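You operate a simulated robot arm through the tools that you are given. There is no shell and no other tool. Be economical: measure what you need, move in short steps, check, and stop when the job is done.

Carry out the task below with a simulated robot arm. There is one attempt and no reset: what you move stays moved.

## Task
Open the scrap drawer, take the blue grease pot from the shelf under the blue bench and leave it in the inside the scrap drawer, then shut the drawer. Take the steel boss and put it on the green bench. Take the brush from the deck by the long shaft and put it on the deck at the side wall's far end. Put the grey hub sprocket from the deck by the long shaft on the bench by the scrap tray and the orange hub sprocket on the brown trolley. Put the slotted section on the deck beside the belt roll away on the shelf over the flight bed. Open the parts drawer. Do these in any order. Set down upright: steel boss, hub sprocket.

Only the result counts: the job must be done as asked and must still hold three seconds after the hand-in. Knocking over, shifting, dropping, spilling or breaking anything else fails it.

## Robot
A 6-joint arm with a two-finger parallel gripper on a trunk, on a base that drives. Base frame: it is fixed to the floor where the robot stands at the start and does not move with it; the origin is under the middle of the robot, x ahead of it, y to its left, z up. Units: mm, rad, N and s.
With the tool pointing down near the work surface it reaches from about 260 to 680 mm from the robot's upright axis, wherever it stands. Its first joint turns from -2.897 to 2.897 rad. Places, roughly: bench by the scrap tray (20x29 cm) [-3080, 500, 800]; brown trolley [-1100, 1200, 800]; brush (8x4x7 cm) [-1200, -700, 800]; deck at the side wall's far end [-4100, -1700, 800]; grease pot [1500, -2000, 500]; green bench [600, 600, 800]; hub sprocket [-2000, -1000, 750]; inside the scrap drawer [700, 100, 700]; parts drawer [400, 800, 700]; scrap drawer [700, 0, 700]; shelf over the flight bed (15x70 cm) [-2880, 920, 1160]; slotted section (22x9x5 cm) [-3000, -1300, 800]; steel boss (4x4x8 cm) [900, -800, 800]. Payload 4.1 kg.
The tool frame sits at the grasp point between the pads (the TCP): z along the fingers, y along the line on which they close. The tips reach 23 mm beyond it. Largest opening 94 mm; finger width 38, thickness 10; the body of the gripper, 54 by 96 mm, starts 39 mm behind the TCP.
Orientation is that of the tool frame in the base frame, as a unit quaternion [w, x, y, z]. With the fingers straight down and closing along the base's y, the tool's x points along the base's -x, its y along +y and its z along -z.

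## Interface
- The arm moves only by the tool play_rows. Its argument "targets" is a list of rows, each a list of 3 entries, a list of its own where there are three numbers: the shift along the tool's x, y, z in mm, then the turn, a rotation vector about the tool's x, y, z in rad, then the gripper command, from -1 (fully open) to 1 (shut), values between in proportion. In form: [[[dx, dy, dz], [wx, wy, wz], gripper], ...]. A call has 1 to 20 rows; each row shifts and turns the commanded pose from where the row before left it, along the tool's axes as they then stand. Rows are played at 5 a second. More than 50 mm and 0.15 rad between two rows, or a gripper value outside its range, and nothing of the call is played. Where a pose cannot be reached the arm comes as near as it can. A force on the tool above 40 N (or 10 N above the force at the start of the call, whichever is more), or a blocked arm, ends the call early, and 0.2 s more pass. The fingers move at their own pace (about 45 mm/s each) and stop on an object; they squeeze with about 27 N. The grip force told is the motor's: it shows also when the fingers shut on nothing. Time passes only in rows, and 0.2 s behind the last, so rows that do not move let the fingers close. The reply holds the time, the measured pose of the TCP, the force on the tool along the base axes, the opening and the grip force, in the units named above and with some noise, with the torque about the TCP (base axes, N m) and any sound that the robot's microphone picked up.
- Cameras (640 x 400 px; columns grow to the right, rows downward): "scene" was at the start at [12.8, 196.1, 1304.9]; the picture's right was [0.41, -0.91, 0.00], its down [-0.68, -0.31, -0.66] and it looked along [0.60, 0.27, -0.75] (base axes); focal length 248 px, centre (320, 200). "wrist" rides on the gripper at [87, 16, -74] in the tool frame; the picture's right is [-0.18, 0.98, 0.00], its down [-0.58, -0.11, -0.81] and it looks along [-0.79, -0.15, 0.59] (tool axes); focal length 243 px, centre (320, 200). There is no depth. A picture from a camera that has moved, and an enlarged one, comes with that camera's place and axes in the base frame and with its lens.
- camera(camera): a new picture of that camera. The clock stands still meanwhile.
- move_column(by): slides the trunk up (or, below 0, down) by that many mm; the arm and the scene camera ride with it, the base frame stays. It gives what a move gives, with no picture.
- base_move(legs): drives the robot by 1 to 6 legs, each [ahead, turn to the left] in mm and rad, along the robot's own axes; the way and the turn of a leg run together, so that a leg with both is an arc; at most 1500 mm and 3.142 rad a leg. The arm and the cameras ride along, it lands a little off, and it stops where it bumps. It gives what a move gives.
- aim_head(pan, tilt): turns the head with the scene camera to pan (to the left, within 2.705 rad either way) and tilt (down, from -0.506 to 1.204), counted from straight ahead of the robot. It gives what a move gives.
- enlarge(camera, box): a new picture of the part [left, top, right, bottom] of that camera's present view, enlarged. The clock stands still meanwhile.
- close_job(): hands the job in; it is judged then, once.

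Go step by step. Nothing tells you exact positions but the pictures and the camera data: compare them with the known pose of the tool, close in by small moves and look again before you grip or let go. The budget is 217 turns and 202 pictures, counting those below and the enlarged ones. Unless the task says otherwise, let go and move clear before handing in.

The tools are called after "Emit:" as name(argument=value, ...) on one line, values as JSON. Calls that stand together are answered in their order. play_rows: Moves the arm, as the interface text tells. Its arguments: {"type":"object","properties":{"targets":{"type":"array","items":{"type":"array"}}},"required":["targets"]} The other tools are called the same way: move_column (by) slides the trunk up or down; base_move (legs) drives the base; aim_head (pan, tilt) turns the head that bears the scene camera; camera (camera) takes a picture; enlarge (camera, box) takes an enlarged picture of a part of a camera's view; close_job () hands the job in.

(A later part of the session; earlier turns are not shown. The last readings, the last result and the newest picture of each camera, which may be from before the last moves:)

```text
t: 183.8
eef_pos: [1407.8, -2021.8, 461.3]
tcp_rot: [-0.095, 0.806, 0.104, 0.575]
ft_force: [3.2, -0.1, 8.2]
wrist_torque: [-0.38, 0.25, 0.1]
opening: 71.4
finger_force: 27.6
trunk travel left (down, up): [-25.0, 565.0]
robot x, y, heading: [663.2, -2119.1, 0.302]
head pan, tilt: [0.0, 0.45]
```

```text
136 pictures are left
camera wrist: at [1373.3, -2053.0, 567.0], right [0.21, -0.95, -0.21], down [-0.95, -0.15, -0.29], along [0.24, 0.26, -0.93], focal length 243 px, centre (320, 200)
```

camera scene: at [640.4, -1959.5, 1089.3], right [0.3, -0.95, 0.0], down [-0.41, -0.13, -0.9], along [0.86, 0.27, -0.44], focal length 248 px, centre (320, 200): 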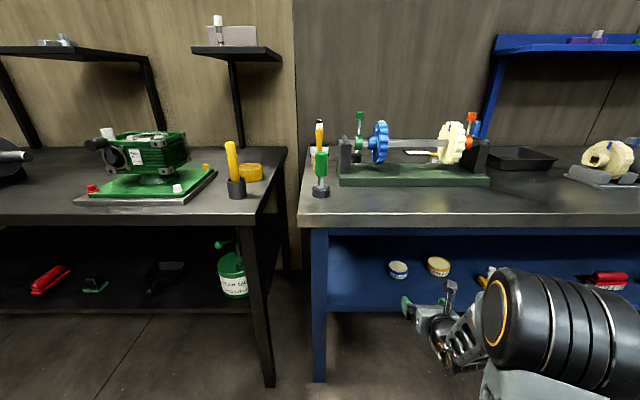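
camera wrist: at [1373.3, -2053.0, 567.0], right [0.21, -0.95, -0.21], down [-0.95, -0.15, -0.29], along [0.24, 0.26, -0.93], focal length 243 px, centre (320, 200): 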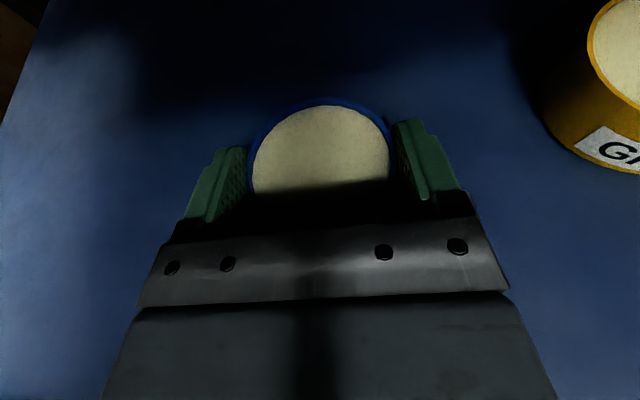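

Gripped. Lifting 45 mm.

Emit:
play_rows(targets=[[[11.4, -0.4, -3.8], [0, 0, 0], 1], [[11.4, -0.4, -3.8], [0, 0, 0], 1], [[11.4, -0.4, -3.8], [0, 0, 0], 1], [[11.4, -0.4, -3.8], [0, 0, 0], 1]])

Emit:
camera(camera="wrist")

```text
t: 184.8
eef_pos: [1409.0, -2022.6, 508.3]
tcp_rot: [-0.095, 0.807, 0.104, 0.574]
ft_force: [0.9, -0.3, -3.4]
wrist_torque: [-0.05, 0.03, 0.01]
opening: 70.5
finger_force: 27.3
trunk travel left (down, up): [-25.0, 565.0]
robot x, y, heading: [662.6, -2124.3, 0.305]
head pan, tilt: [0.0, 0.45]
```

```text
135 pictures are left
camera wrist: at [1373.5, -2053.0, 614.3], right [0.21, -0.95, -0.21], down [-0.95, -0.15, -0.29], along [0.24, 0.26, -0.94], focal length 243 px, centre (320, 200)
```

wrist: 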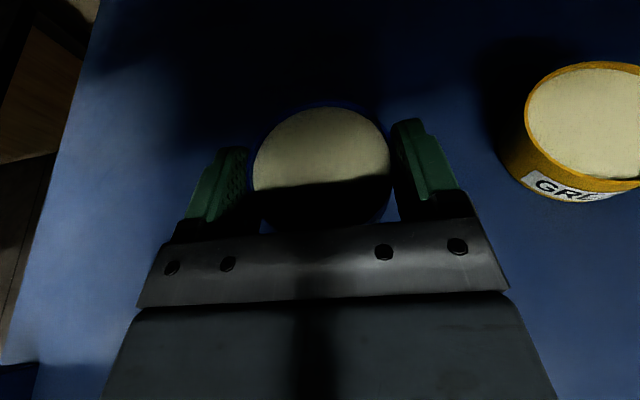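

Held securely. Since the drawer needs a downward grip, I'll set the pot on the bare front strip of the blue bench top and regrasp from above. Backing out, raising, moving forward.

Emit:
base_move(legs=[[-420, 0]])

Emit:
move_column(by=380)

Emit:
camera(camera="scene")

Emit:
camera(camera="wrist")

```text
t: 187.4
eef_pos: [1008.7, -2147.5, 508.3]
tcp_rot: [-0.096, 0.806, 0.104, 0.574]
ft_force: [0.1, 0.0, -3.9]
wrist_torque: [0.02, 0.03, -0.02]
opening: 70.7
finger_force: 27.1
trunk travel left (down, up): [-25.0, 565.0]
robot x, y, heading: [260.3, -2247.9, 0.306]
head pan, tilt: [0.0, 0.45]
```

```text
t: 191.1
eef_pos: [1008.4, -2146.9, 888.7]
tcp_rot: [-0.096, 0.807, 0.104, 0.574]
ft_force: [-0.6, -1.0, -3.2]
wrist_torque: [-0.02, 0.0, 0.01]
opening: 70.6
finger_force: 26.9
trunk travel left (down, up): [-405.0, 185.0]
robot x, y, heading: [258.4, -2253.3, 0.302]
head pan, tilt: [0.0, 0.45]
```

```text
134 pictures are left
camera scene: at [239.9, -2086.4, 1469.2], right [0.3, -0.95, 0.0], down [-0.41, -0.13, -0.9], along [0.86, 0.27, -0.44], focal length 248 px, centre (320, 200)
```

scene: 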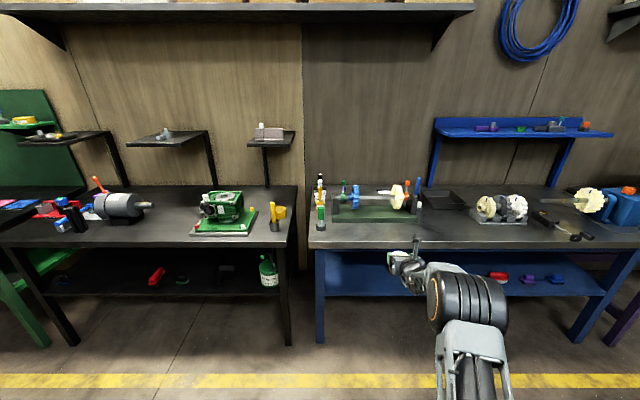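

```text
133 pictures are left
camera wrist: at [972.9, -2178.2, 994.2], right [0.22, -0.95, -0.21], down [-0.95, -0.15, -0.29], along [0.24, 0.26, -0.94], focal length 243 px, centre (320, 200)
```

wrist: 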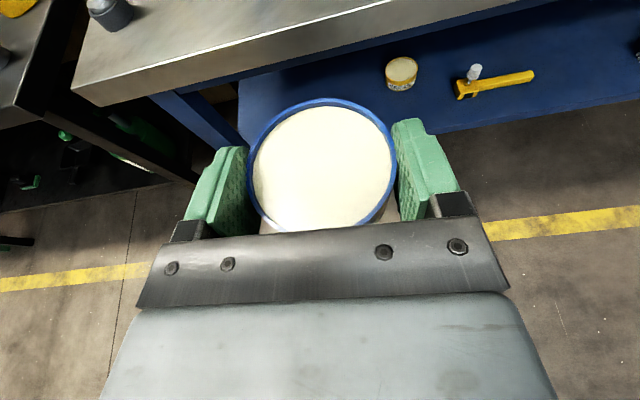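

Emit:
base_move(legs=[[315, 0]])

Emit:
camera(camera="wrist")

Emit:
enlarge(camera="scene", box=[300, 130, 540, 280])

```text
t: 193.2
eef_pos: [1308.4, -2050.7, 888.4]
tcp_rot: [-0.097, 0.806, 0.105, 0.574]
ft_force: [-0.7, 0.3, -4.0]
wrist_torque: [-0.01, 0.02, 0.01]
opening: 70.9
finger_force: 27.3
trunk travel left (down, up): [-405.0, 185.0]
robot x, y, heading: [558.1, -2159.4, 0.31]
head pan, tilt: [0.0, 0.45]
```

```text
132 pictures are left
camera wrist: at [1273.1, -2082.8, 994.3], right [0.22, -0.95, -0.21], down [-0.95, -0.15, -0.29], along [0.24, 0.26, -0.94], focal length 243 px, centre (320, 200)
```

wrist: 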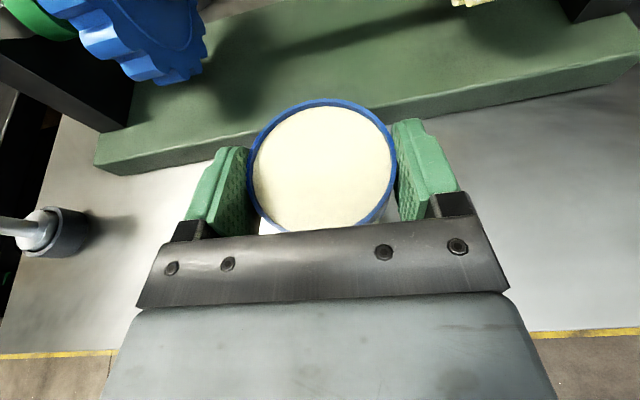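

```text
2.67 times, centred on (420, 205) of scene
camera zoom: at [540.1, -1990.9, 1469.3], right [0.3, -0.95, 0.0], down [-0.41, -0.13, -0.9], along [0.86, 0.27, -0.44], focal length 660 px, centre (53, 187)
```

zoom: 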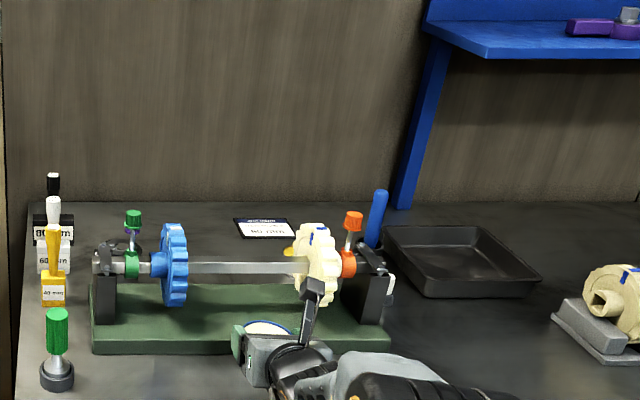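

Clear of the green plate by about 35 mm. Lowering until contact.

Emit:
play_rows(targets=[[[-15, 0.5, -2], [0, 0, 0], 1], [[-15, 0.5, 3], [0, 0, 0], 1], [[-9.5, 0.4, 3.2], [0, 0, 0], 1], [[-5.7, 0.2, 1.9], [0, 0, 0], 1], [[-3.8, 0.1, 1.3], [0, 0, 0], 1], [[-2.8, 0.1, 1], [0, 0, 0], 1]])

```text
t: 194.6
eef_pos: [1300.5, -2053.2, 837.3]
tcp_rot: [-0.097, 0.806, 0.105, 0.574]
ft_force: [0.3, 0.5, -2.7]
wrist_torque: [-0.01, 0.04, 0.03]
opening: 70.4
finger_force: 26.8
trunk travel left (down, up): [-405.0, 185.0]
robot x, y, heading: [557.6, -2157.5, 0.308]
head pan, tilt: [0.0, 0.45]
```

Emit:
play_rows(targets=[[[-2.8, 0.1, 1], [0, 0, 0], 1], [[-1.9, 0.1, 0.65], [0, 0, 0], 1], [[-1.9, 0.1, 0.65], [0, 0, 0], 1], [[-1.4, 0, 0.5], [0, 0, 0], 1]])

```text
t: 195.6
eef_pos: [1300.0, -2054.1, 831.7]
tcp_rot: [-0.096, 0.804, 0.105, 0.578]
ft_force: [1.6, -0.1, 14.6]
wrist_torque: [-0.53, -0.17, 0.07]
opening: 70.7
finger_force: 26.8
trunk travel left (down, up): [-405.0, 185.0]
robot x, y, heading: [557.0, -2157.5, 0.31]
head pan, tilt: [0.0, 0.45]
```

Contact. Releasing and backing away.

Emit:
play_rows(targets=[[[0, 0, 0], [0, 0, 0], 0.4], [[0, 0, 0], [0, 0, 0], -0.2], [[0, 0, 0], [0, 0, 0], -1], [[0, 0, 0], [0, 0, 0], -1], [[0, 0, 0], [0, 0, 0], -1], [[0, 0, -25], [0, 0, 0], -1], [[0, 0, -30], [0, 0, 0], -1], [[0, 0, -40], [0, 0, 0], -1], [[10, 0, -40], [0, 0, 0], -1]])

Emit:
camera(camera="wrist")

```text
t: 197.6
eef_pos: [1179.2, -2091.2, 877.1]
tcp_rot: [-0.097, 0.807, 0.105, 0.573]
ft_force: [-0.1, -0.3, -0.6]
wrist_torque: [0.01, 0.0, -0.03]
opening: 93.9
finger_force: 0.1
trunk travel left (down, up): [-405.0, 185.0]
robot x, y, heading: [555.5, -2151.8, 0.31]
head pan, tilt: [0.0, 0.45]
```

```text
130 pictures are left
camera wrist: at [1143.6, -2122.2, 983.6], right [0.22, -0.95, -0.21], down [-0.95, -0.15, -0.29], along [0.24, 0.26, -0.94], focal length 243 px, centre (320, 200)
```

wrist: 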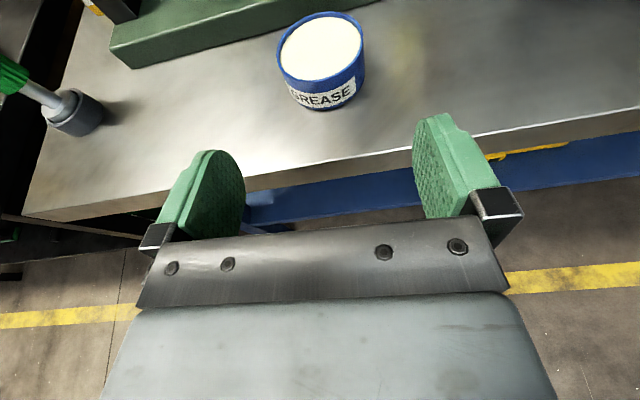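

Pot stands upright at about [1306,-2052]. Raising, turning the tool down and unrolling it to the normal posture.

Emit:
move_column(by=150)

Emit:
play_rows(targets=[[[0, 0, 0], [0, -0.1383, 0], -1], [[0, 0, 0], [0, -0.1383, 0], -1], [[0, 0, 0], [0, -0.1383, 0], -1], [[0, 0, 0], [0, -0.1383, 0], -1], [[0, 0, 0], [0, -0.1383, 0], -1], [[0, 0, 0], [0, -0.1383, 0], -1], [[0, 0, 0], [0, -0.1383, 0], -1], [[0, 0, 0], [0, -0.1383, 0], -1], [[0, 0, 0], [0, -0.1383, 0], -1], [[0, 0, 0], [0, 0, -0.1428], -1], [[0, 0, 0], [0, 0, -0.1428], -1], [[0, 0, 0], [0, 0, -0.1428], -1], [[0, 0, 0], [0, 0, -0.1428], -1], [[0, 0, 0], [0, 0, -0.1428], -1], [[0, 0, 0], [0, 0, -0.1428], -1], [[0, 0, 0], [0, 0, -0.1428], -1], [[0, 0, 0], [0, 0, -0.1428], -1], [[0, 0, 0], [0, 0, -0.1428], -1], [[0, 0, 0], [0, 0, -0.1428], -1], [[0, 0, 0], [0, 0, -0.1428], -1]])

Emit:
play_rows(targets=[[[0, 0, 0], [0, 0, -0.1428], -1], [[0, 0, 0], [0, 0, -0.1428], -1], [[0, 0, 0], [0, 0, -0.1428], -1], [[0, 0, 0], [0, 0, -0.1428], -1], [[0, 0, 0], [0, 0, -0.1428], -1], [[0, 0, 0], [0, 0, -0.1428], -1], [[0, 0, 0], [0, 0, -0.1428], -1], [[0, 0, 0], [0, 0, -0.1428], -1], [[0, 0, 0], [0, 0, -0.1428], -1], [[0, 0, 0], [0, 0, -0.1428], -1], [[0, 0, 0], [0, 0, -0.1428], -1]])

Emit:
camera(camera="wrist")

```text
t: 199.3
eef_pos: [1179.4, -2090.9, 1028.0]
tcp_rot: [-0.096, 0.807, 0.104, 0.573]
ft_force: [-0.4, -0.7, -0.1]
wrist_torque: [-0.01, -0.03, -0.02]
opening: 94.1
finger_force: 0.0
trunk travel left (down, up): [-555.0, 35.0]
robot x, y, heading: [555.0, -2157.9, 0.307]
head pan, tilt: [0.0, 0.45]
```

```text
t: 203.5
eef_pos: [1179.2, -2087.5, 1029.0]
tcp_rot: [0.011, 0.591, 0.804, 0.063]
ft_force: [0.0, 0.3, -0.2]
wrist_torque: [-0.02, -0.02, 0.0]
opening: 94.1
finger_force: 0.0
out of reach, approached as far as the arm can: row 4, 5
trunk travel left (down, up): [-555.0, 35.0]
robot x, y, heading: [560.7, -2158.0, 0.304]
head pan, tilt: [0.0, 0.45]
```

```text
t: 205.9
eef_pos: [1178.8, -2087.0, 1028.3]
tcp_rot: [0.053, -0.151, 0.987, 0.035]
ft_force: [0.7, -0.5, 0.3]
wrist_torque: [-0.03, -0.04, 0.0]
opening: 94.4
finger_force: 0.0
trunk travel left (down, up): [-555.0, 35.0]
robot x, y, heading: [559.0, -2156.9, 0.303]
head pan, tilt: [0.0, 0.45]
```

```text
129 pictures are left
camera wrist: at [1085.9, -2104.4, 1093.8], right [-0.12, 0.99, 0.08], down [0.51, 0.0, 0.86], along [0.85, 0.14, -0.5], focal length 243 px, centre (320, 200)
```

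wrist: 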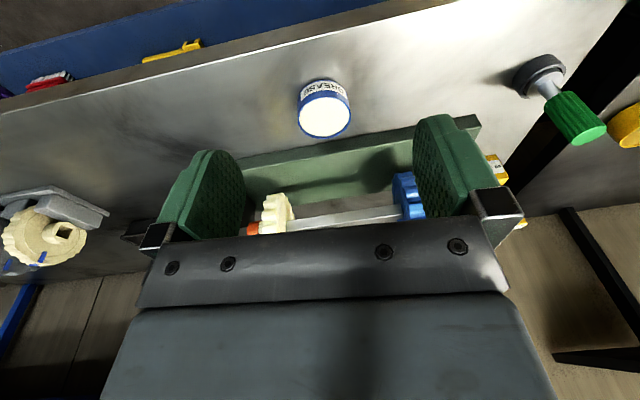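

Emit:
play_rows(targets=[[[0, 0, 0], [-0.053, -0.115, 0], -1]])

Emit:
base_move(legs=[[128, 0]])

Emit:
camera(camera="wrist")

```text
t: 206.3
eef_pos: [1180.6, -2087.0, 1028.7]
tcp_rot: [0.106, -0.148, 0.981, 0.071]
ft_force: [-0.2, -0.5, 0.9]
wrist_torque: [0.03, -0.01, -0.02]
opening: 94.0
finger_force: 0.0
trunk travel left (down, up): [-555.0, 35.0]
robot x, y, heading: [558.0, -2158.1, 0.308]
head pan, tilt: [0.0, 0.45]
```

```text
t: 207.6
eef_pos: [1301.3, -2049.8, 1027.3]
tcp_rot: [0.105, -0.147, 0.981, 0.071]
ft_force: [0.1, 0.7, -0.7]
wrist_torque: [0.04, 0.04, 0.0]
opening: 94.1
finger_force: 0.0
trunk travel left (down, up): [-555.0, 35.0]
robot x, y, heading: [680.4, -2116.2, 0.308]
head pan, tilt: [0.0, 0.45]
```

```text
128 pictures are left
camera wrist: at [1201.6, -2071.4, 1082.8], right [-0.13, 0.98, 0.15], down [0.43, -0.08, 0.9], along [0.89, 0.18, -0.41], focal length 243 px, centre (320, 200)
```

wrist: 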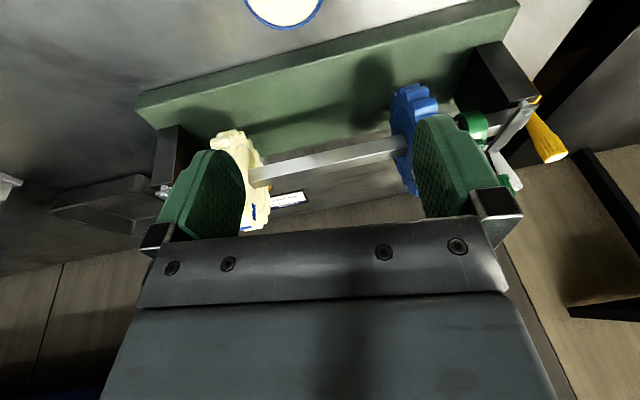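

Sign slip; correcting the tilt.

Emit:
play_rows(targets=[[[0, 0, 0], [0.053, 0.115, 0], -1], [[0, 0, 0], [0.053, 0.115, 0], -1]])

Emit:
camera(camera="wrist")

```text
t: 208.2
eef_pos: [1301.8, -2051.0, 1027.6]
tcp_rot: [0.0, -0.148, 0.989, 0.0]
ft_force: [-0.1, -0.3, -0.1]
wrist_torque: [0.02, 0.02, 0.02]
opening: 94.0
finger_force: 0.0
trunk travel left (down, up): [-555.0, 35.0]
robot x, y, heading: [680.1, -2120.9, 0.304]
head pan, tilt: [0.0, 0.45]
```

```text
127 pictures are left
camera wrist: at [1213.6, -2060.7, 1103.2], right [-0.11, 0.99, 0.0], down [0.59, 0.07, 0.81], along [0.8, 0.09, -0.59], focal length 243 px, centre (320, 200)
```

wrist: 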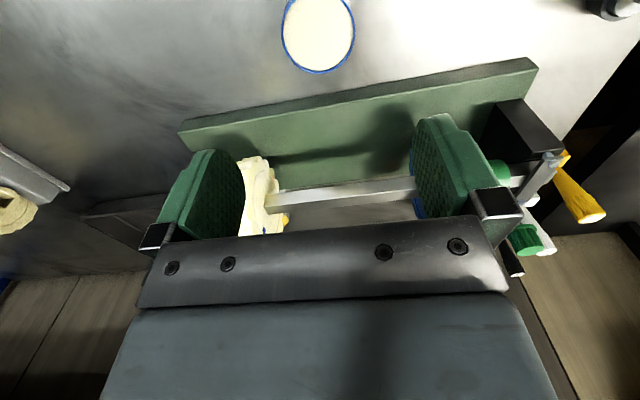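

Pot at [1307,-2052]. Descending over it.

Emit:
play_rows(targets=[[[-4.3, -2.9, 40], [0, 0, 0], -1], [[0, 0, 40], [0, 0, 0], -1], [[0, 0, 40], [0, 0, 0], -1], [[0, 0, 40], [0, 0, 0], -1]])

Emit:
camera(camera="wrist")

```text
t: 209.2
eef_pos: [1308.3, -2049.3, 864.9]
tcp_rot: [-0.001, -0.149, 0.989, 0.003]
ft_force: [0.2, 0.8, 0.1]
wrist_torque: [-0.04, 0.02, -0.01]
opening: 94.1
finger_force: 0.1
trunk travel left (down, up): [-555.0, 35.0]
robot x, y, heading: [679.5, -2117.3, 0.306]
head pan, tilt: [0.0, 0.45]
```

```text
126 pictures are left
camera wrist: at [1220.7, -2060.2, 940.6], right [-0.11, 0.99, 0.0], down [0.59, 0.06, 0.81], along [0.8, 0.09, -0.59], focal length 243 px, centre (320, 200)
```

wrist: 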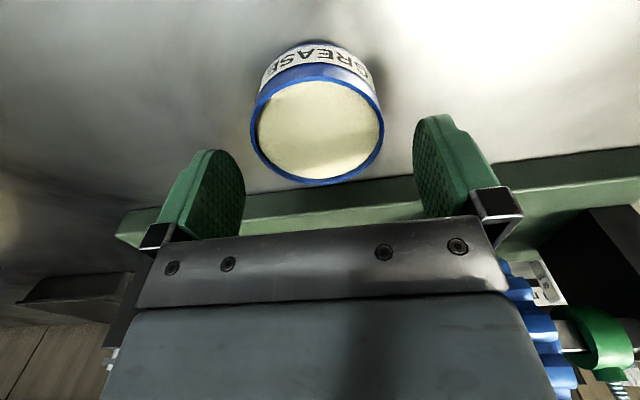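

Emit:
play_rows(targets=[[[5, -1.1, 15], [0, 0, 0], -1], [[0, 0, 14], [0, 0, 0], -1], [[0, 0, 12], [0, 0, 0], -1]])

Emit:
camera(camera="wrist")

```text
t: 210.0
eef_pos: [1302.4, -2053.5, 828.4]
tcp_rot: [0.0, -0.148, 0.989, 0.002]
ft_force: [-0.1, -0.2, -1.1]
wrist_torque: [-0.04, 0.01, 0.04]
opening: 94.2
finger_force: 0.1
trunk travel left (down, up): [-555.0, 35.0]
robot x, y, heading: [678.7, -2117.0, 0.31]
head pan, tilt: [0.0, 0.45]
```

```text
125 pictures are left
camera wrist: at [1214.8, -2064.3, 903.0], right [-0.11, 0.99, 0.0], down [0.59, 0.06, 0.81], along [0.8, 0.09, -0.59], focal length 243 px, centre (320, 200)
```

wrist: 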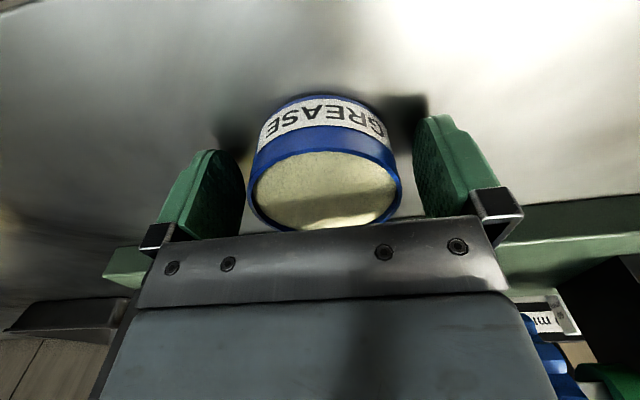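

Emit:
play_rows(targets=[[[0, 0, 2], [0, 0, 0], -0.3], [[0, 0, 0], [0, 0, 0], 0.3], [[0, 0, 0], [0, 0, 0], 1], [[0, 0, 0], [0, 0, 0], 1], [[0, 0, 0], [0, 0, 0], 1], [[0, 0, -20], [0, 0, 0], 1], [[0, 0, -20], [0, 0, 0], 1]])

Emit:
camera(camera="wrist")

```text
t: 211.6
eef_pos: [1300.7, -2052.0, 866.7]
tcp_rot: [-0.001, -0.149, 0.989, 0.002]
ft_force: [-0.3, 0.4, -4.0]
wrist_torque: [-0.02, 0.03, 0.01]
opening: 70.3
finger_force: 27.5
trunk travel left (down, up): [-555.0, 35.0]
robot x, y, heading: [679.5, -2120.8, 0.306]
head pan, tilt: [0.0, 0.45]
```

```text
124 pictures are left
camera wrist: at [1213.5, -2063.1, 941.4], right [-0.11, 0.99, 0.0], down [0.59, 0.06, 0.81], along [0.8, 0.09, -0.59], focal length 243 px, centre (320, 200)
```

wrist: 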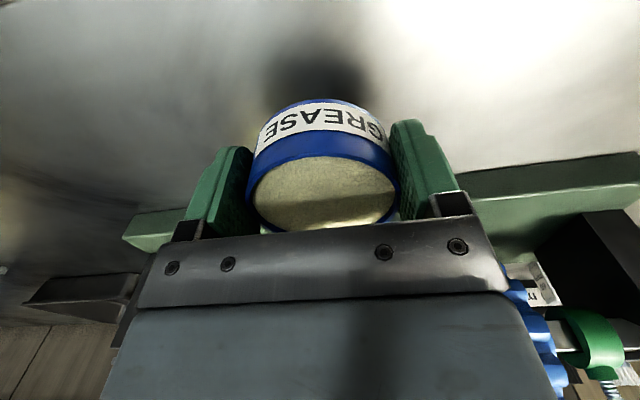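

The pot is held from above. Lifting, retracting, and driving back to the scrap drawer.

Emit:
play_rows(targets=[[[0, 0, -45], [0, 0, 0], 1], [[0, 0, -45], [0, 0, 0], 1], [[0, 0, -45], [0, 0, 0], 1], [[40, 0, 0], [0, 0, 0], 1], [[40, 0, 0], [0, 0, 0], 1], [[40, 0, 0], [0, 0, 0], 1], [[40, 0, 0], [0, 0, 0], 1]])

Emit:
base_move(legs=[[-450, 0], [0, 1.408], [1050, 0], [1051, 0], [0, -1.4145]])

Emit:
aim_head(pan=0.0, tilt=0.8)

Emit:
camera(camera="scene")

Emit:
camera(camera="wrist")

```text
t: 213.2
eef_pos: [1147.0, -2102.4, 1000.5]
tcp_rot: [0.0, -0.149, 0.989, 0.002]
ft_force: [0.7, 0.4, -3.9]
wrist_torque: [-0.01, 0.02, 0.03]
opening: 70.6
finger_force: 27.0
trunk travel left (down, up): [-555.0, 35.0]
robot x, y, heading: [679.8, -2113.2, 0.307]
head pan, tilt: [0.0, 0.45]
```

```text
t: 232.8
eef_pos: [393.9, -180.4, 999.9]
tcp_rot: [0.0, -0.146, 0.989, 0.001]
ft_force: [0.9, -0.1, -3.4]
wrist_torque: [-0.03, 0.07, -0.01]
opening: 69.9
finger_force: 27.1
trunk travel left (down, up): [-555.0, 35.0]
robot x, y, heading: [-74.1, -197.0, 0.302]
head pan, tilt: [0.0, 0.45]
```

```text
t: 233.7
eef_pos: [393.7, -179.5, 999.9]
tcp_rot: [-0.001, -0.148, 0.989, 0.002]
ft_force: [-0.1, -0.4, -2.3]
wrist_torque: [-0.01, 0.03, -0.05]
opening: 70.0
finger_force: 26.3
trunk travel left (down, up): [-555.0, 35.0]
robot x, y, heading: [-72.2, -197.1, 0.299]
head pan, tilt: [0.0, 0.799]
```

```text
123 pictures are left
camera scene: at [-102.6, -33.6, 1588.9], right [0.3, -0.95, 0.0], down [-0.68, -0.21, -0.7], along [0.67, 0.21, -0.72], focal length 248 px, centre (320, 200)
```

scene: 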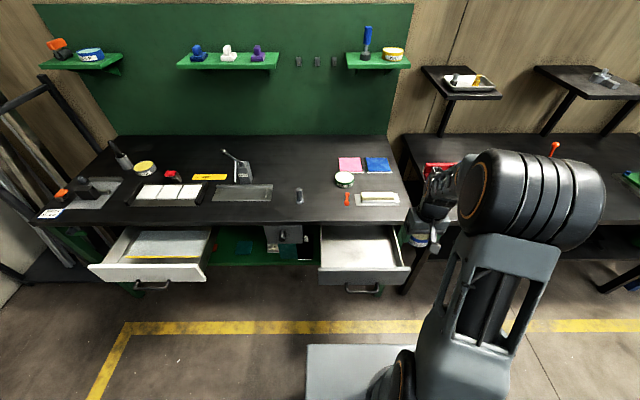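

```text
122 pictures are left
camera wrist: at [306.7, -190.6, 1075.5], right [-0.11, 0.99, 0.0], down [0.59, 0.06, 0.81], along [0.8, 0.09, -0.59], focal length 243 px, centre (320, 200)
```

wrist: 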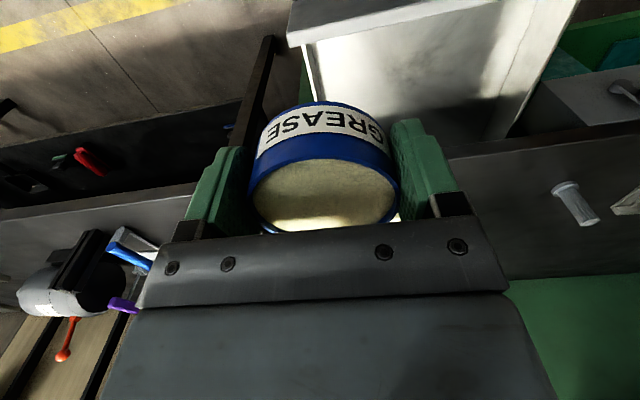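

Both drawers seen from above. The scrap drawer interior centre is near [474,-26]; moving over it and down to just above.

Emit:
play_rows(targets=[[[-30.4, 31, 0], [0, 0, 0], 1], [[-30.4, 31, 0], [0, 0, 0], 1], [[-30.4, 31, 0], [0, 0, 0], 1], [[-30.4, 31, 0], [0, 0, 0], 1], [[0, 0, 40], [0, 0, 0], 1], [[0, 0, 40], [0, 0, 0], 1], [[0, 0, 40], [0, 0, 0], 1], [[0, 0, 40], [0, 0, 0], 1]])

Emit:
camera(camera="wrist")

Emit:
enlarge(camera="scene", box=[260, 190, 500, 340])

```text
t: 235.4
eef_pos: [471.9, -24.9, 840.6]
tcp_rot: [0.0, -0.146, 0.989, 0.001]
ft_force: [-0.5, 0.0, -2.3]
wrist_torque: [-0.01, 0.02, 0.01]
opening: 70.0
finger_force: 26.4
trunk travel left (down, up): [-555.0, 35.0]
robot x, y, heading: [-75.5, -193.3, 0.304]
head pan, tilt: [0.0, 0.799]
```

```text
121 pictures are left
camera wrist: at [386.0, -35.8, 915.1], right [-0.11, 0.99, 0.0], down [0.59, 0.06, 0.81], along [0.8, 0.09, -0.59], focal length 243 px, centre (320, 200)
```

wrist: 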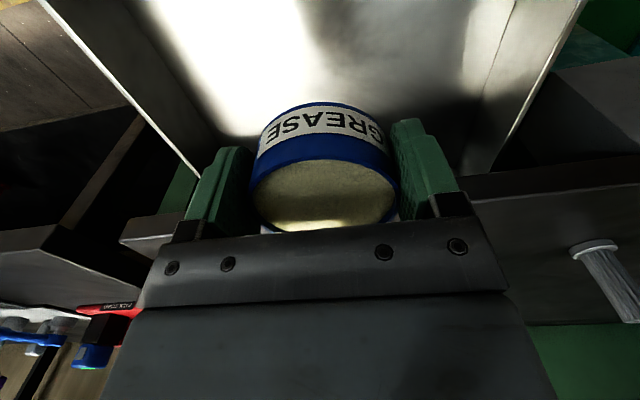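

```text
2.67 times, centred on (380, 265) of scene
camera zoom: at [-102.3, -33.4, 1588.9], right [0.3, -0.95, 0.0], down [-0.68, -0.21, -0.7], along [0.67, 0.21, -0.72], focal length 660 px, centre (160, 27)
```

zoom: 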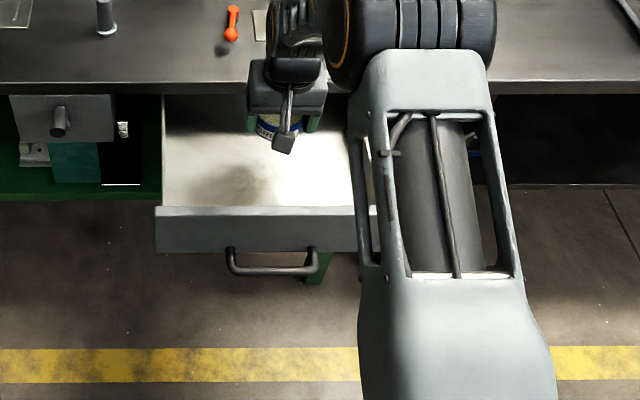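

To keep the wrist camera clear of the drawer's front panel I'll turn the tool a quarter turn (camera to the side), then lower.

Emit:
play_rows(targets=[[[0, 0, 0], [0, 0, 0.1428], 1], [[0, 0, 0], [0, 0, 0.1428], 1], [[0, 0, 0], [0, 0, 0.1428], 1], [[0, 0, 0], [0, 0, 0.1428], 1], [[0, 0, 0], [0, 0, 0.1428], 1], [[0, 0, 0], [0, 0, 0.1428], 1], [[0, 0, 0], [0, 0, 0.1428], 1], [[0, 0, 0], [0, 0, 0.1428], 1], [[0, 0, 0], [0, 0, 0.1428], 1], [[0, 0, 0], [0, 0, 0.1428], 1], [[0, 0, 0], [0, 0, 0.1428], 1], [[0, 0, 40], [0, 0, 0], 1], [[0, 0, 30], [0, 0, 0], 1]])

Emit:
camera(camera="wrist")

Emit:
camera(camera="scene")

```text
t: 238.2
eef_pos: [473.8, -27.6, 768.7]
tcp_rot: [-0.002, 0.596, 0.803, 0.001]
ft_force: [-0.1, -0.5, -3.5]
wrist_torque: [0.01, 0.02, -0.01]
opening: 69.9
finger_force: 26.9
trunk travel left (down, up): [-555.0, 35.0]
robot x, y, heading: [-75.5, -199.2, 0.299]
head pan, tilt: [0.0, 0.799]
```

```text
119 pictures are left
camera wrist: at [465.1, 60.2, 844.8], right [0.99, 0.11, 0.0], down [0.07, -0.59, 0.8], along [0.09, -0.8, -0.59], focal length 243 px, centre (320, 200)
```

wrist: 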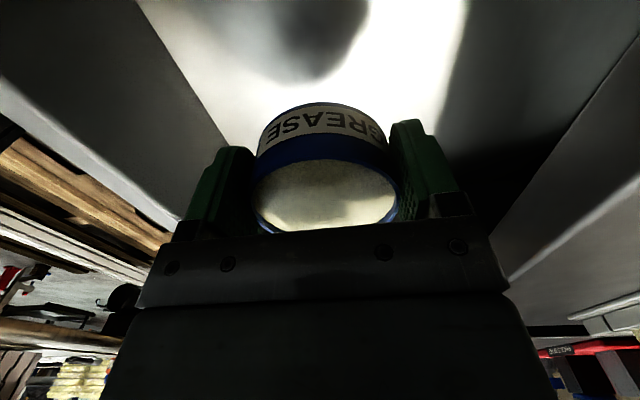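

```text
118 pictures are left
camera scene: at [-102.2, -33.3, 1588.9], right [0.3, -0.95, 0.0], down [-0.68, -0.21, -0.7], along [0.67, 0.21, -0.72], focal length 248 px, centre (320, 200)
```

scene: 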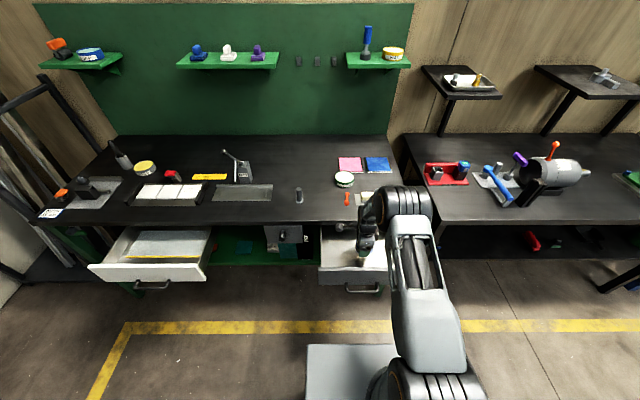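

Everything is inside the drawer walls and clear. Lowering carefully.

Emit:
play_rows(targets=[[[0, 0, 20], [0, 0, 0], 1], [[0, 0, 15], [0, 0, 0], 1], [[0, 0, 10], [0, 0, 0], 1], [[0, 0, 6], [0, 0, 0], 1], [[0, 0, 5], [0, 0, 0], 1], [[0, 0, 4], [0, 0, 0], 1]])

Emit:
camera(camera="wrist")

```text
t: 239.7
eef_pos: [474.3, -25.0, 709.7]
tcp_rot: [-0.001, 0.596, 0.803, 0.001]
ft_force: [0.1, -0.1, -4.0]
wrist_torque: [0.04, 0.03, 0.0]
opening: 70.2
finger_force: 27.2
trunk travel left (down, up): [-555.0, 35.0]
robot x, y, heading: [-75.2, -195.3, 0.303]
head pan, tilt: [0.0, 0.799]
```

```text
117 pictures are left
camera wrist: at [464.2, 62.3, 785.7], right [0.99, 0.11, 0.0], down [0.07, -0.59, 0.8], along [0.09, -0.8, -0.59], focal length 243 px, centre (320, 200)
```

wrist: 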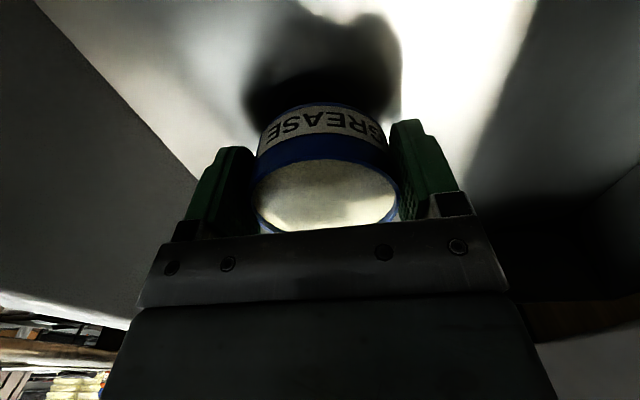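

Emit:
play_rows(targets=[[[0, 0, 4], [0, 0, 0], 1], [[0, 0, 3], [0, 0, 0], 1], [[0, 0, 2], [0, 0, 0], 1], [[0, 0, 2], [0, 0, 0], 1], [[0, 0, 2], [0, 0, 0], 1]])

```text
t: 240.8
eef_pos: [474.1, -25.1, 697.9]
tcp_rot: [-0.002, 0.595, 0.803, 0.0]
ft_force: [-0.6, -0.2, -3.0]
wrist_torque: [0.03, 0.0, 0.0]
opening: 69.9
finger_force: 27.0
trunk travel left (down, up): [-555.0, 35.0]
robot x, y, heading: [-74.4, -195.4, 0.302]
head pan, tilt: [0.0, 0.799]
```

Emit:
play_rows(targets=[[[0, 0, 2], [0, 0, 0], 1], [[0, 0, 2], [0, 0, 0], 1], [[0, 0, 2], [0, 0, 0], 1], [[0, 0, 2], [0, 0, 0], 1]])

```text
t: 241.9
eef_pos: [477.4, -24.3, 694.5]
tcp_rot: [0.001, 0.596, 0.803, 0.005]
ft_force: [1.7, 1.0, 15.7]
wrist_torque: [-0.48, 0.59, -0.02]
opening: 70.1
finger_force: 26.6
trunk travel left (down, up): [-555.0, 35.0]
robot x, y, heading: [-75.7, -192.9, 0.301]
head pan, tilt: [0.0, 0.799]
stopped in row 4: the force on the tool passed its limit at 42 N (the readings are from after the stop); the commanded pose is now the measured one
```

Pot is on the drawer floor. Releasing and lifting clear.

Emit:
play_rows(targets=[[[0, 0, -1], [0, 0, 0], 0.6], [[0, 0, 0], [0, 0, 0], 0], [[0, 0, 0], [0, 0, 0], -0.6], [[0, 0, 0], [0, 0, 0], -0.9], [[0, 0, 0], [0, 0, 0], -0.9], [[0, 0, -20], [0, 0, 0], -0.9], [[0, 0, -40], [0, 0, 0], -0.9], [[0, 0, -45], [0, 0, 0], -0.9], [[0, 0, -45], [0, 0, 0], -0.9], [[0, 0, -45], [0, 0, 0], -0.9], [[0, 0, -45], [0, 0, 0], -0.9]])

Emit:
camera(camera="wrist")

```text
t: 244.3
eef_pos: [476.1, -24.0, 935.2]
tcp_rot: [0.0, 0.595, 0.804, 0.003]
ft_force: [0.4, 0.0, 0.0]
wrist_torque: [-0.02, 0.0, -0.01]
opening: 89.1
finger_force: 0.0
trunk travel left (down, up): [-555.0, 35.0]
robot x, y, heading: [-75.4, -194.4, 0.302]
head pan, tilt: [0.0, 0.799]
```

```text
116 pictures are left
camera wrist: at [465.3, 62.6, 1010.1], right [0.99, 0.11, 0.0], down [0.06, -0.59, 0.8], along [0.09, -0.8, -0.59], focal length 243 px, centre (320, 200)
```

wrist: 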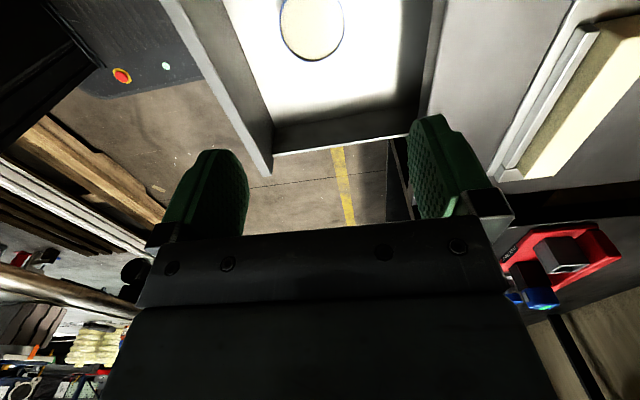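

Pot stands in the drawer. Now I'll turn the tool back, retract in front of the drawer and lower with closed fingers to push it shut by the handle bar.

Emit:
play_rows(targets=[[[0, 0, 0], [0, 0, -0.1428], 1], [[0, 0, 0], [0, 0, -0.1428], 1], [[0, 0, 0], [0, 0, -0.1428], 1], [[0, 0, 0], [0, 0, -0.1428], 1], [[0, 0, 0], [0, 0, -0.1428], 1], [[0, 0, 0], [0, 0, -0.1428], 1], [[0, 0, 0], [0, 0, -0.1428], 1], [[0, 0, 0], [0, 0, -0.1428], 1], [[0, 0, 0], [0, 0, -0.1428], 1], [[0, 0, 0], [0, 0, -0.1428], 1], [[0, 0, 0], [0, 0, -0.1428], 1], [[43, 0, 0], [0, 0, 0], 1], [[43, 0, 0], [0, 0, 0], 1], [[43, 0, 0], [0, 0, 0], 1], [[43, 0, 0], [0, 0, 0], 1], [[43, 0, 0], [0, 0, 0], 1]])

Emit:
move_column(by=-255)

Emit:
camera(camera="scene")

Emit:
camera(camera="wrist")

```text
t: 247.8
eef_pos: [269.7, -86.2, 930.3]
tcp_rot: [0.002, -0.147, 0.989, 0.002]
ft_force: [-0.5, -0.3, 0.5]
wrist_torque: [-0.02, 0.04, -0.01]
opening: 0.0
finger_force: 27.0
trunk travel left (down, up): [-555.0, 35.0]
robot x, y, heading: [-75.7, -198.6, 0.302]
head pan, tilt: [0.0, 0.799]
```

```text
t: 250.4
eef_pos: [271.2, -88.1, 674.4]
tcp_rot: [0.003, -0.146, 0.989, 0.003]
ft_force: [0.3, -0.7, 0.2]
wrist_torque: [0.01, -0.01, -0.02]
opening: 0.1
finger_force: 27.0
trunk travel left (down, up): [-300.0, 290.0]
robot x, y, heading: [-77.0, -196.1, 0.302]
head pan, tilt: [0.0, 0.799]
```

```text
115 pictures are left
camera scene: at [-102.8, -33.6, 1333.9], right [0.3, -0.95, 0.0], down [-0.68, -0.21, -0.7], along [0.67, 0.21, -0.72], focal length 248 px, centre (320, 200)
```

scene: 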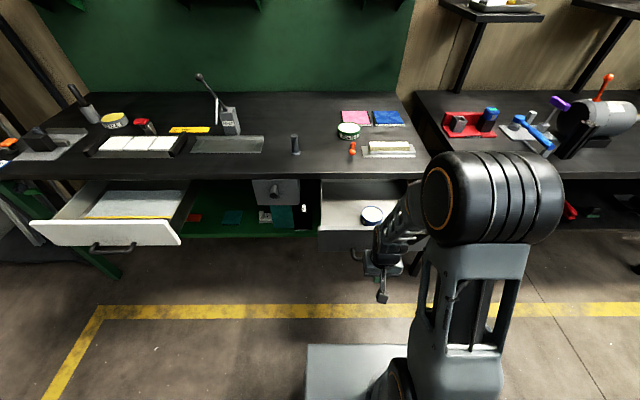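

```text
114 pictures are left
camera wrist: at [182.3, -97.3, 749.8], right [-0.11, 0.99, 0.0], down [0.58, 0.06, 0.81], along [0.8, 0.09, -0.59], focal length 243 px, centre (320, 200)
```

wrist: 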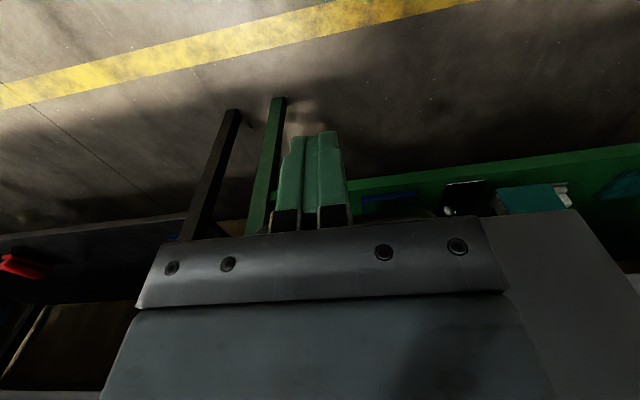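

Emit:
play_rows(targets=[[[-20, 0, 0], [0, 0, 0], 1], [[-12, 0, 0], [0, 0, 0], 1], [[-10, 0, 0], [0, 0, 0], 1], [[-12, 0, 0], [0, 0, 0], 1], [[-15, 0, 0], [0, 0, 0], 1], [[-15, 0, 0], [0, 0, 0], 1], [[-15, 0, 0], [0, 0, 0], 1]])

Emit:
camera(camera="scene")

```text
t: 252.0
eef_pos: [364.5, -59.0, 673.9]
tcp_rot: [0.003, -0.147, 0.989, 0.002]
ft_force: [-0.8, -0.5, -0.2]
wrist_torque: [0.01, 0.01, 0.01]
opening: 0.0
finger_force: 26.6
trunk travel left (down, up): [-300.0, 290.0]
robot x, y, heading: [-72.5, -193.6, 0.302]
head pan, tilt: [0.0, 0.799]
```

```text
113 pictures are left
camera scene: at [-102.8, -33.6, 1333.9], right [0.3, -0.95, 0.0], down [-0.68, -0.21, -0.7], along [0.67, 0.21, -0.72], focal length 248 px, centre (320, 200)
```

scene: 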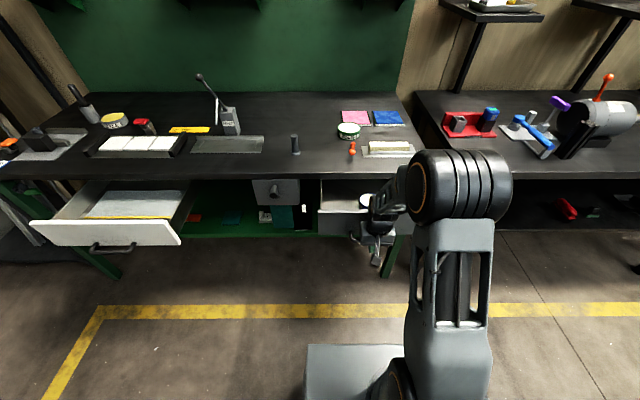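

The drawer is moving in. Continuing to push.

Emit:
play_rows(targets=[[[-15, 0, 0], [0, 0, 0], 1], [[-15, 0, 0], [0, 0, 0], 1], [[-15, 0, 0], [0, 0, 0], 1], [[-15, 0, 0], [0, 0, 0], 1], [[-15, 0, 0], [0, 0, 0], 1], [[-15, 0, 0], [0, 0, 0], 1], [[-15, 0, 0], [0, 0, 0], 1]])

Emit:
enlarge(camera="scene", box=[260, 140, 500, 290])

Emit:
camera(camera="wrist")

```text
t: 253.6
eef_pos: [466.2, -29.3, 675.9]
tcp_rot: [0.002, -0.147, 0.989, 0.002]
ft_force: [-0.5, -0.1, 0.4]
wrist_torque: [-0.03, -0.05, -0.02]
opening: 0.1
finger_force: 26.8
trunk travel left (down, up): [-300.0, 290.0]
robot x, y, heading: [-75.1, -197.3, 0.304]
head pan, tilt: [0.0, 0.799]
```

```text
2.67 times, centred on (380, 215) of scene
camera zoom: at [-102.8, -33.5, 1333.8], right [0.3, -0.95, 0.0], down [-0.68, -0.21, -0.7], along [0.67, 0.21, -0.72], focal length 660 px, centre (160, 160)
```

zoom: 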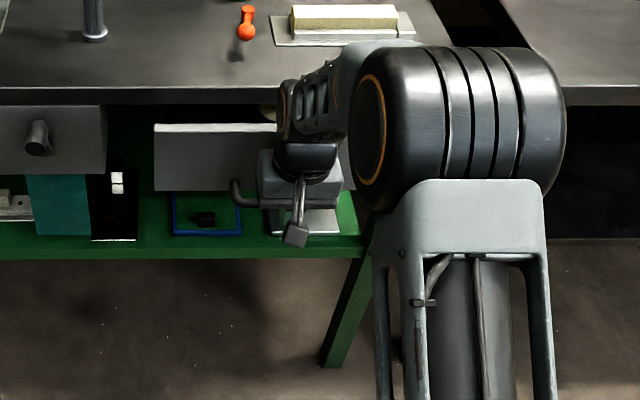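

```text
111 pictures are left
camera wrist: at [377.3, -38.9, 750.5], right [-0.11, 0.99, 0.0], down [0.58, 0.06, 0.81], along [0.8, 0.09, -0.59], focal length 243 px, centre (320, 200)
```

wrist: 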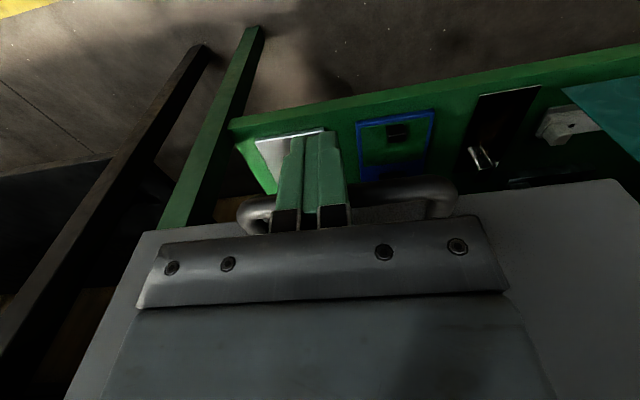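

Emit:
play_rows(targets=[[[-12, 0, 0], [0, 0, 0], 1], [[-12, 0, 0], [0, 0, 0], 1], [[-10, 0, 0], [0, 0, 0], 1], [[-6, 0, 0], [0, 0, 0], 1], [[-4, 0, 0], [0, 0, 0], 1], [[-3, 0, 0], [0, 0, 0], 1]])

Emit:
enlarge(camera="scene", box=[260, 140, 500, 290])

```text
t: 255.0
eef_pos: [509.3, -14.2, 677.0]
tcp_rot: [0.003, -0.147, 0.989, 0.003]
ft_force: [0.1, -0.6, -0.4]
wrist_torque: [0.02, 0.03, 0.0]
opening: 0.1
finger_force: 26.8
trunk travel left (down, up): [-300.0, 290.0]
robot x, y, heading: [-73.0, -193.5, 0.305]
head pan, tilt: [0.0, 0.799]
```

```text
2.67 times, centred on (380, 215) of scene
camera zoom: at [-102.9, -33.5, 1333.8], right [0.3, -0.95, 0.0], down [-0.68, -0.21, -0.7], along [0.67, 0.21, -0.72], focal length 660 px, centre (160, 160)
```

zoom: 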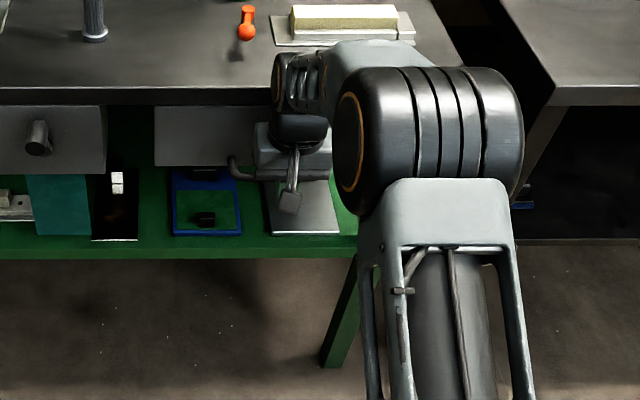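

Emit:
play_rows(targets=[[[-3, 0, 0], [0, 0, 0], 1], [[-3, 0, 0], [0, 0, 0], 1], [[-2, 0, 0], [0, 0, 0], 1], [[-2, 0, 0], [0, 0, 0], 1], [[-2, 0, 0], [0, 0, 0], 1]])

```text
t: 255.7
eef_pos: [510.8, -14.7, 675.5]
tcp_rot: [-0.006, -0.147, 0.989, 0.0]
ft_force: [-11.8, -3.6, 5.8]
wrist_torque: [0.03, -0.01, 0.01]
opening: 0.0
finger_force: 26.6
trunk travel left (down, up): [-300.0, 290.0]
robot x, y, heading: [-71.7, -199.7, 0.305]
head pan, tilt: [0.0, 0.799]
stopped in row 3: the force on the tool passed its limit at 43 N (the readings are from after the stop); the commanded pose is now the measured one
```

The drawer hit its stop, so it's shut. Backing off and checking.

Emit:
play_rows(targets=[[[20, 0, 0], [0, 0, 0], 1], [[40, 0, 0], [0, 0, 0], 1], [[40, 0, 0], [0, 0, 0], 1], [[30, 0, 0], [0, 0, 0], -1]])

Emit:
base_move(legs=[[-300, 0]])

Emit:
move_column(by=270)

Emit:
aim_head(pan=0.1, tilt=0.6)

Emit:
camera(camera="scene")

```text
t: 256.7
eef_pos: [386.7, -51.8, 676.3]
tcp_rot: [-0.004, -0.147, 0.989, 0.001]
ft_force: [0.9, -0.3, -0.1]
wrist_torque: [0.0, 0.0, 0.01]
opening: 32.6
finger_force: 0.1
trunk travel left (down, up): [-300.0, 290.0]
robot x, y, heading: [-73.4, -196.6, 0.3]
head pan, tilt: [0.0, 0.799]
```

```text
t: 258.7
eef_pos: [95.5, -139.7, 676.6]
tcp_rot: [-0.004, -0.15, 0.989, 0.001]
ft_force: [0.6, -0.6, 0.4]
wrist_torque: [-0.01, -0.01, 0.03]
opening: 94.1
finger_force: 0.0
trunk travel left (down, up): [-300.0, 290.0]
robot x, y, heading: [-369.0, -286.5, 0.309]
head pan, tilt: [0.0, 0.799]
```

```text
t: 261.5
eef_pos: [95.3, -139.9, 947.3]
tcp_rot: [-0.005, -0.15, 0.989, 0.002]
ft_force: [0.2, 0.1, 0.2]
wrist_torque: [0.0, 0.01, 0.0]
opening: 93.7
finger_force: 0.0
trunk travel left (down, up): [-570.0, 20.0]
robot x, y, heading: [-365.1, -282.6, 0.307]
head pan, tilt: [0.0, 0.799]
```

```text
t: 262.2
eef_pos: [95.6, -139.6, 946.5]
tcp_rot: [-0.005, -0.15, 0.989, 0.001]
ft_force: [0.3, 0.6, 0.5]
wrist_torque: [-0.02, 0.01, 0.0]
opening: 94.1
finger_force: 0.1
trunk travel left (down, up): [-570.0, 20.0]
robot x, y, heading: [-367.4, -287.7, 0.312]
head pan, tilt: [0.099, 0.6]
```

```text
109 pictures are left
camera scene: at [-391.4, -115.1, 1620.7], right [0.4, -0.92, 0.0], down [-0.52, -0.22, -0.82], along [0.76, 0.33, -0.57], focal length 248 px, centre (320, 200)
```

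scene: 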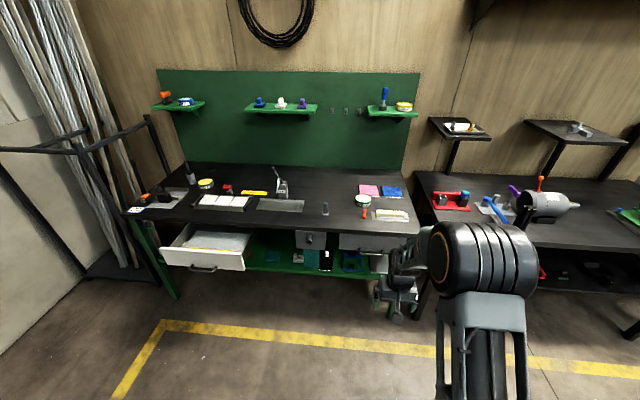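

Scrap drawer shut, parts drawer open, boss on the bench. Now I turn around to view the conveyor deck with the brush and sprockets.

Emit:
base_move(legs=[[0, -2.91]])

Emit:
aim_head(pan=0.2, tilt=0.5)

Emit:
camera(camera="scene")

```text
t: 269.4
eef_pos: [-782.5, -536.3, 946.9]
tcp_rot: [0.0, 0.965, 0.261, 0.004]
ft_force: [-0.2, -0.6, 0.4]
wrist_torque: [0.01, -0.04, 0.02]
opening: 93.8
finger_force: 0.1
trunk travel left (down, up): [-570.0, 20.0]
robot x, y, heading: [-364.6, -289.5, -2.609]
head pan, tilt: [0.099, 0.6]
```

```text
t: 270.1
eef_pos: [-784.7, -535.0, 947.4]
tcp_rot: [0.001, 0.965, 0.261, 0.004]
ft_force: [0.6, -0.3, 0.7]
wrist_torque: [-0.02, -0.01, -0.01]
opening: 94.0
finger_force: 0.1
trunk travel left (down, up): [-570.0, 20.0]
robot x, y, heading: [-368.7, -288.7, -2.608]
head pan, tilt: [0.201, 0.499]
```

```text
108 pictures are left
camera scene: at [-295.8, -464.2, 1629.8], right [-0.67, 0.74, 0.0], down [0.35, 0.32, -0.88], along [-0.65, -0.59, -0.48], focal length 248 px, centre (320, 200)
```

scene: 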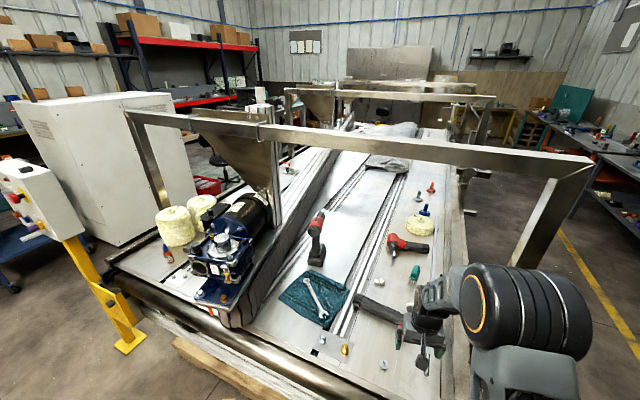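

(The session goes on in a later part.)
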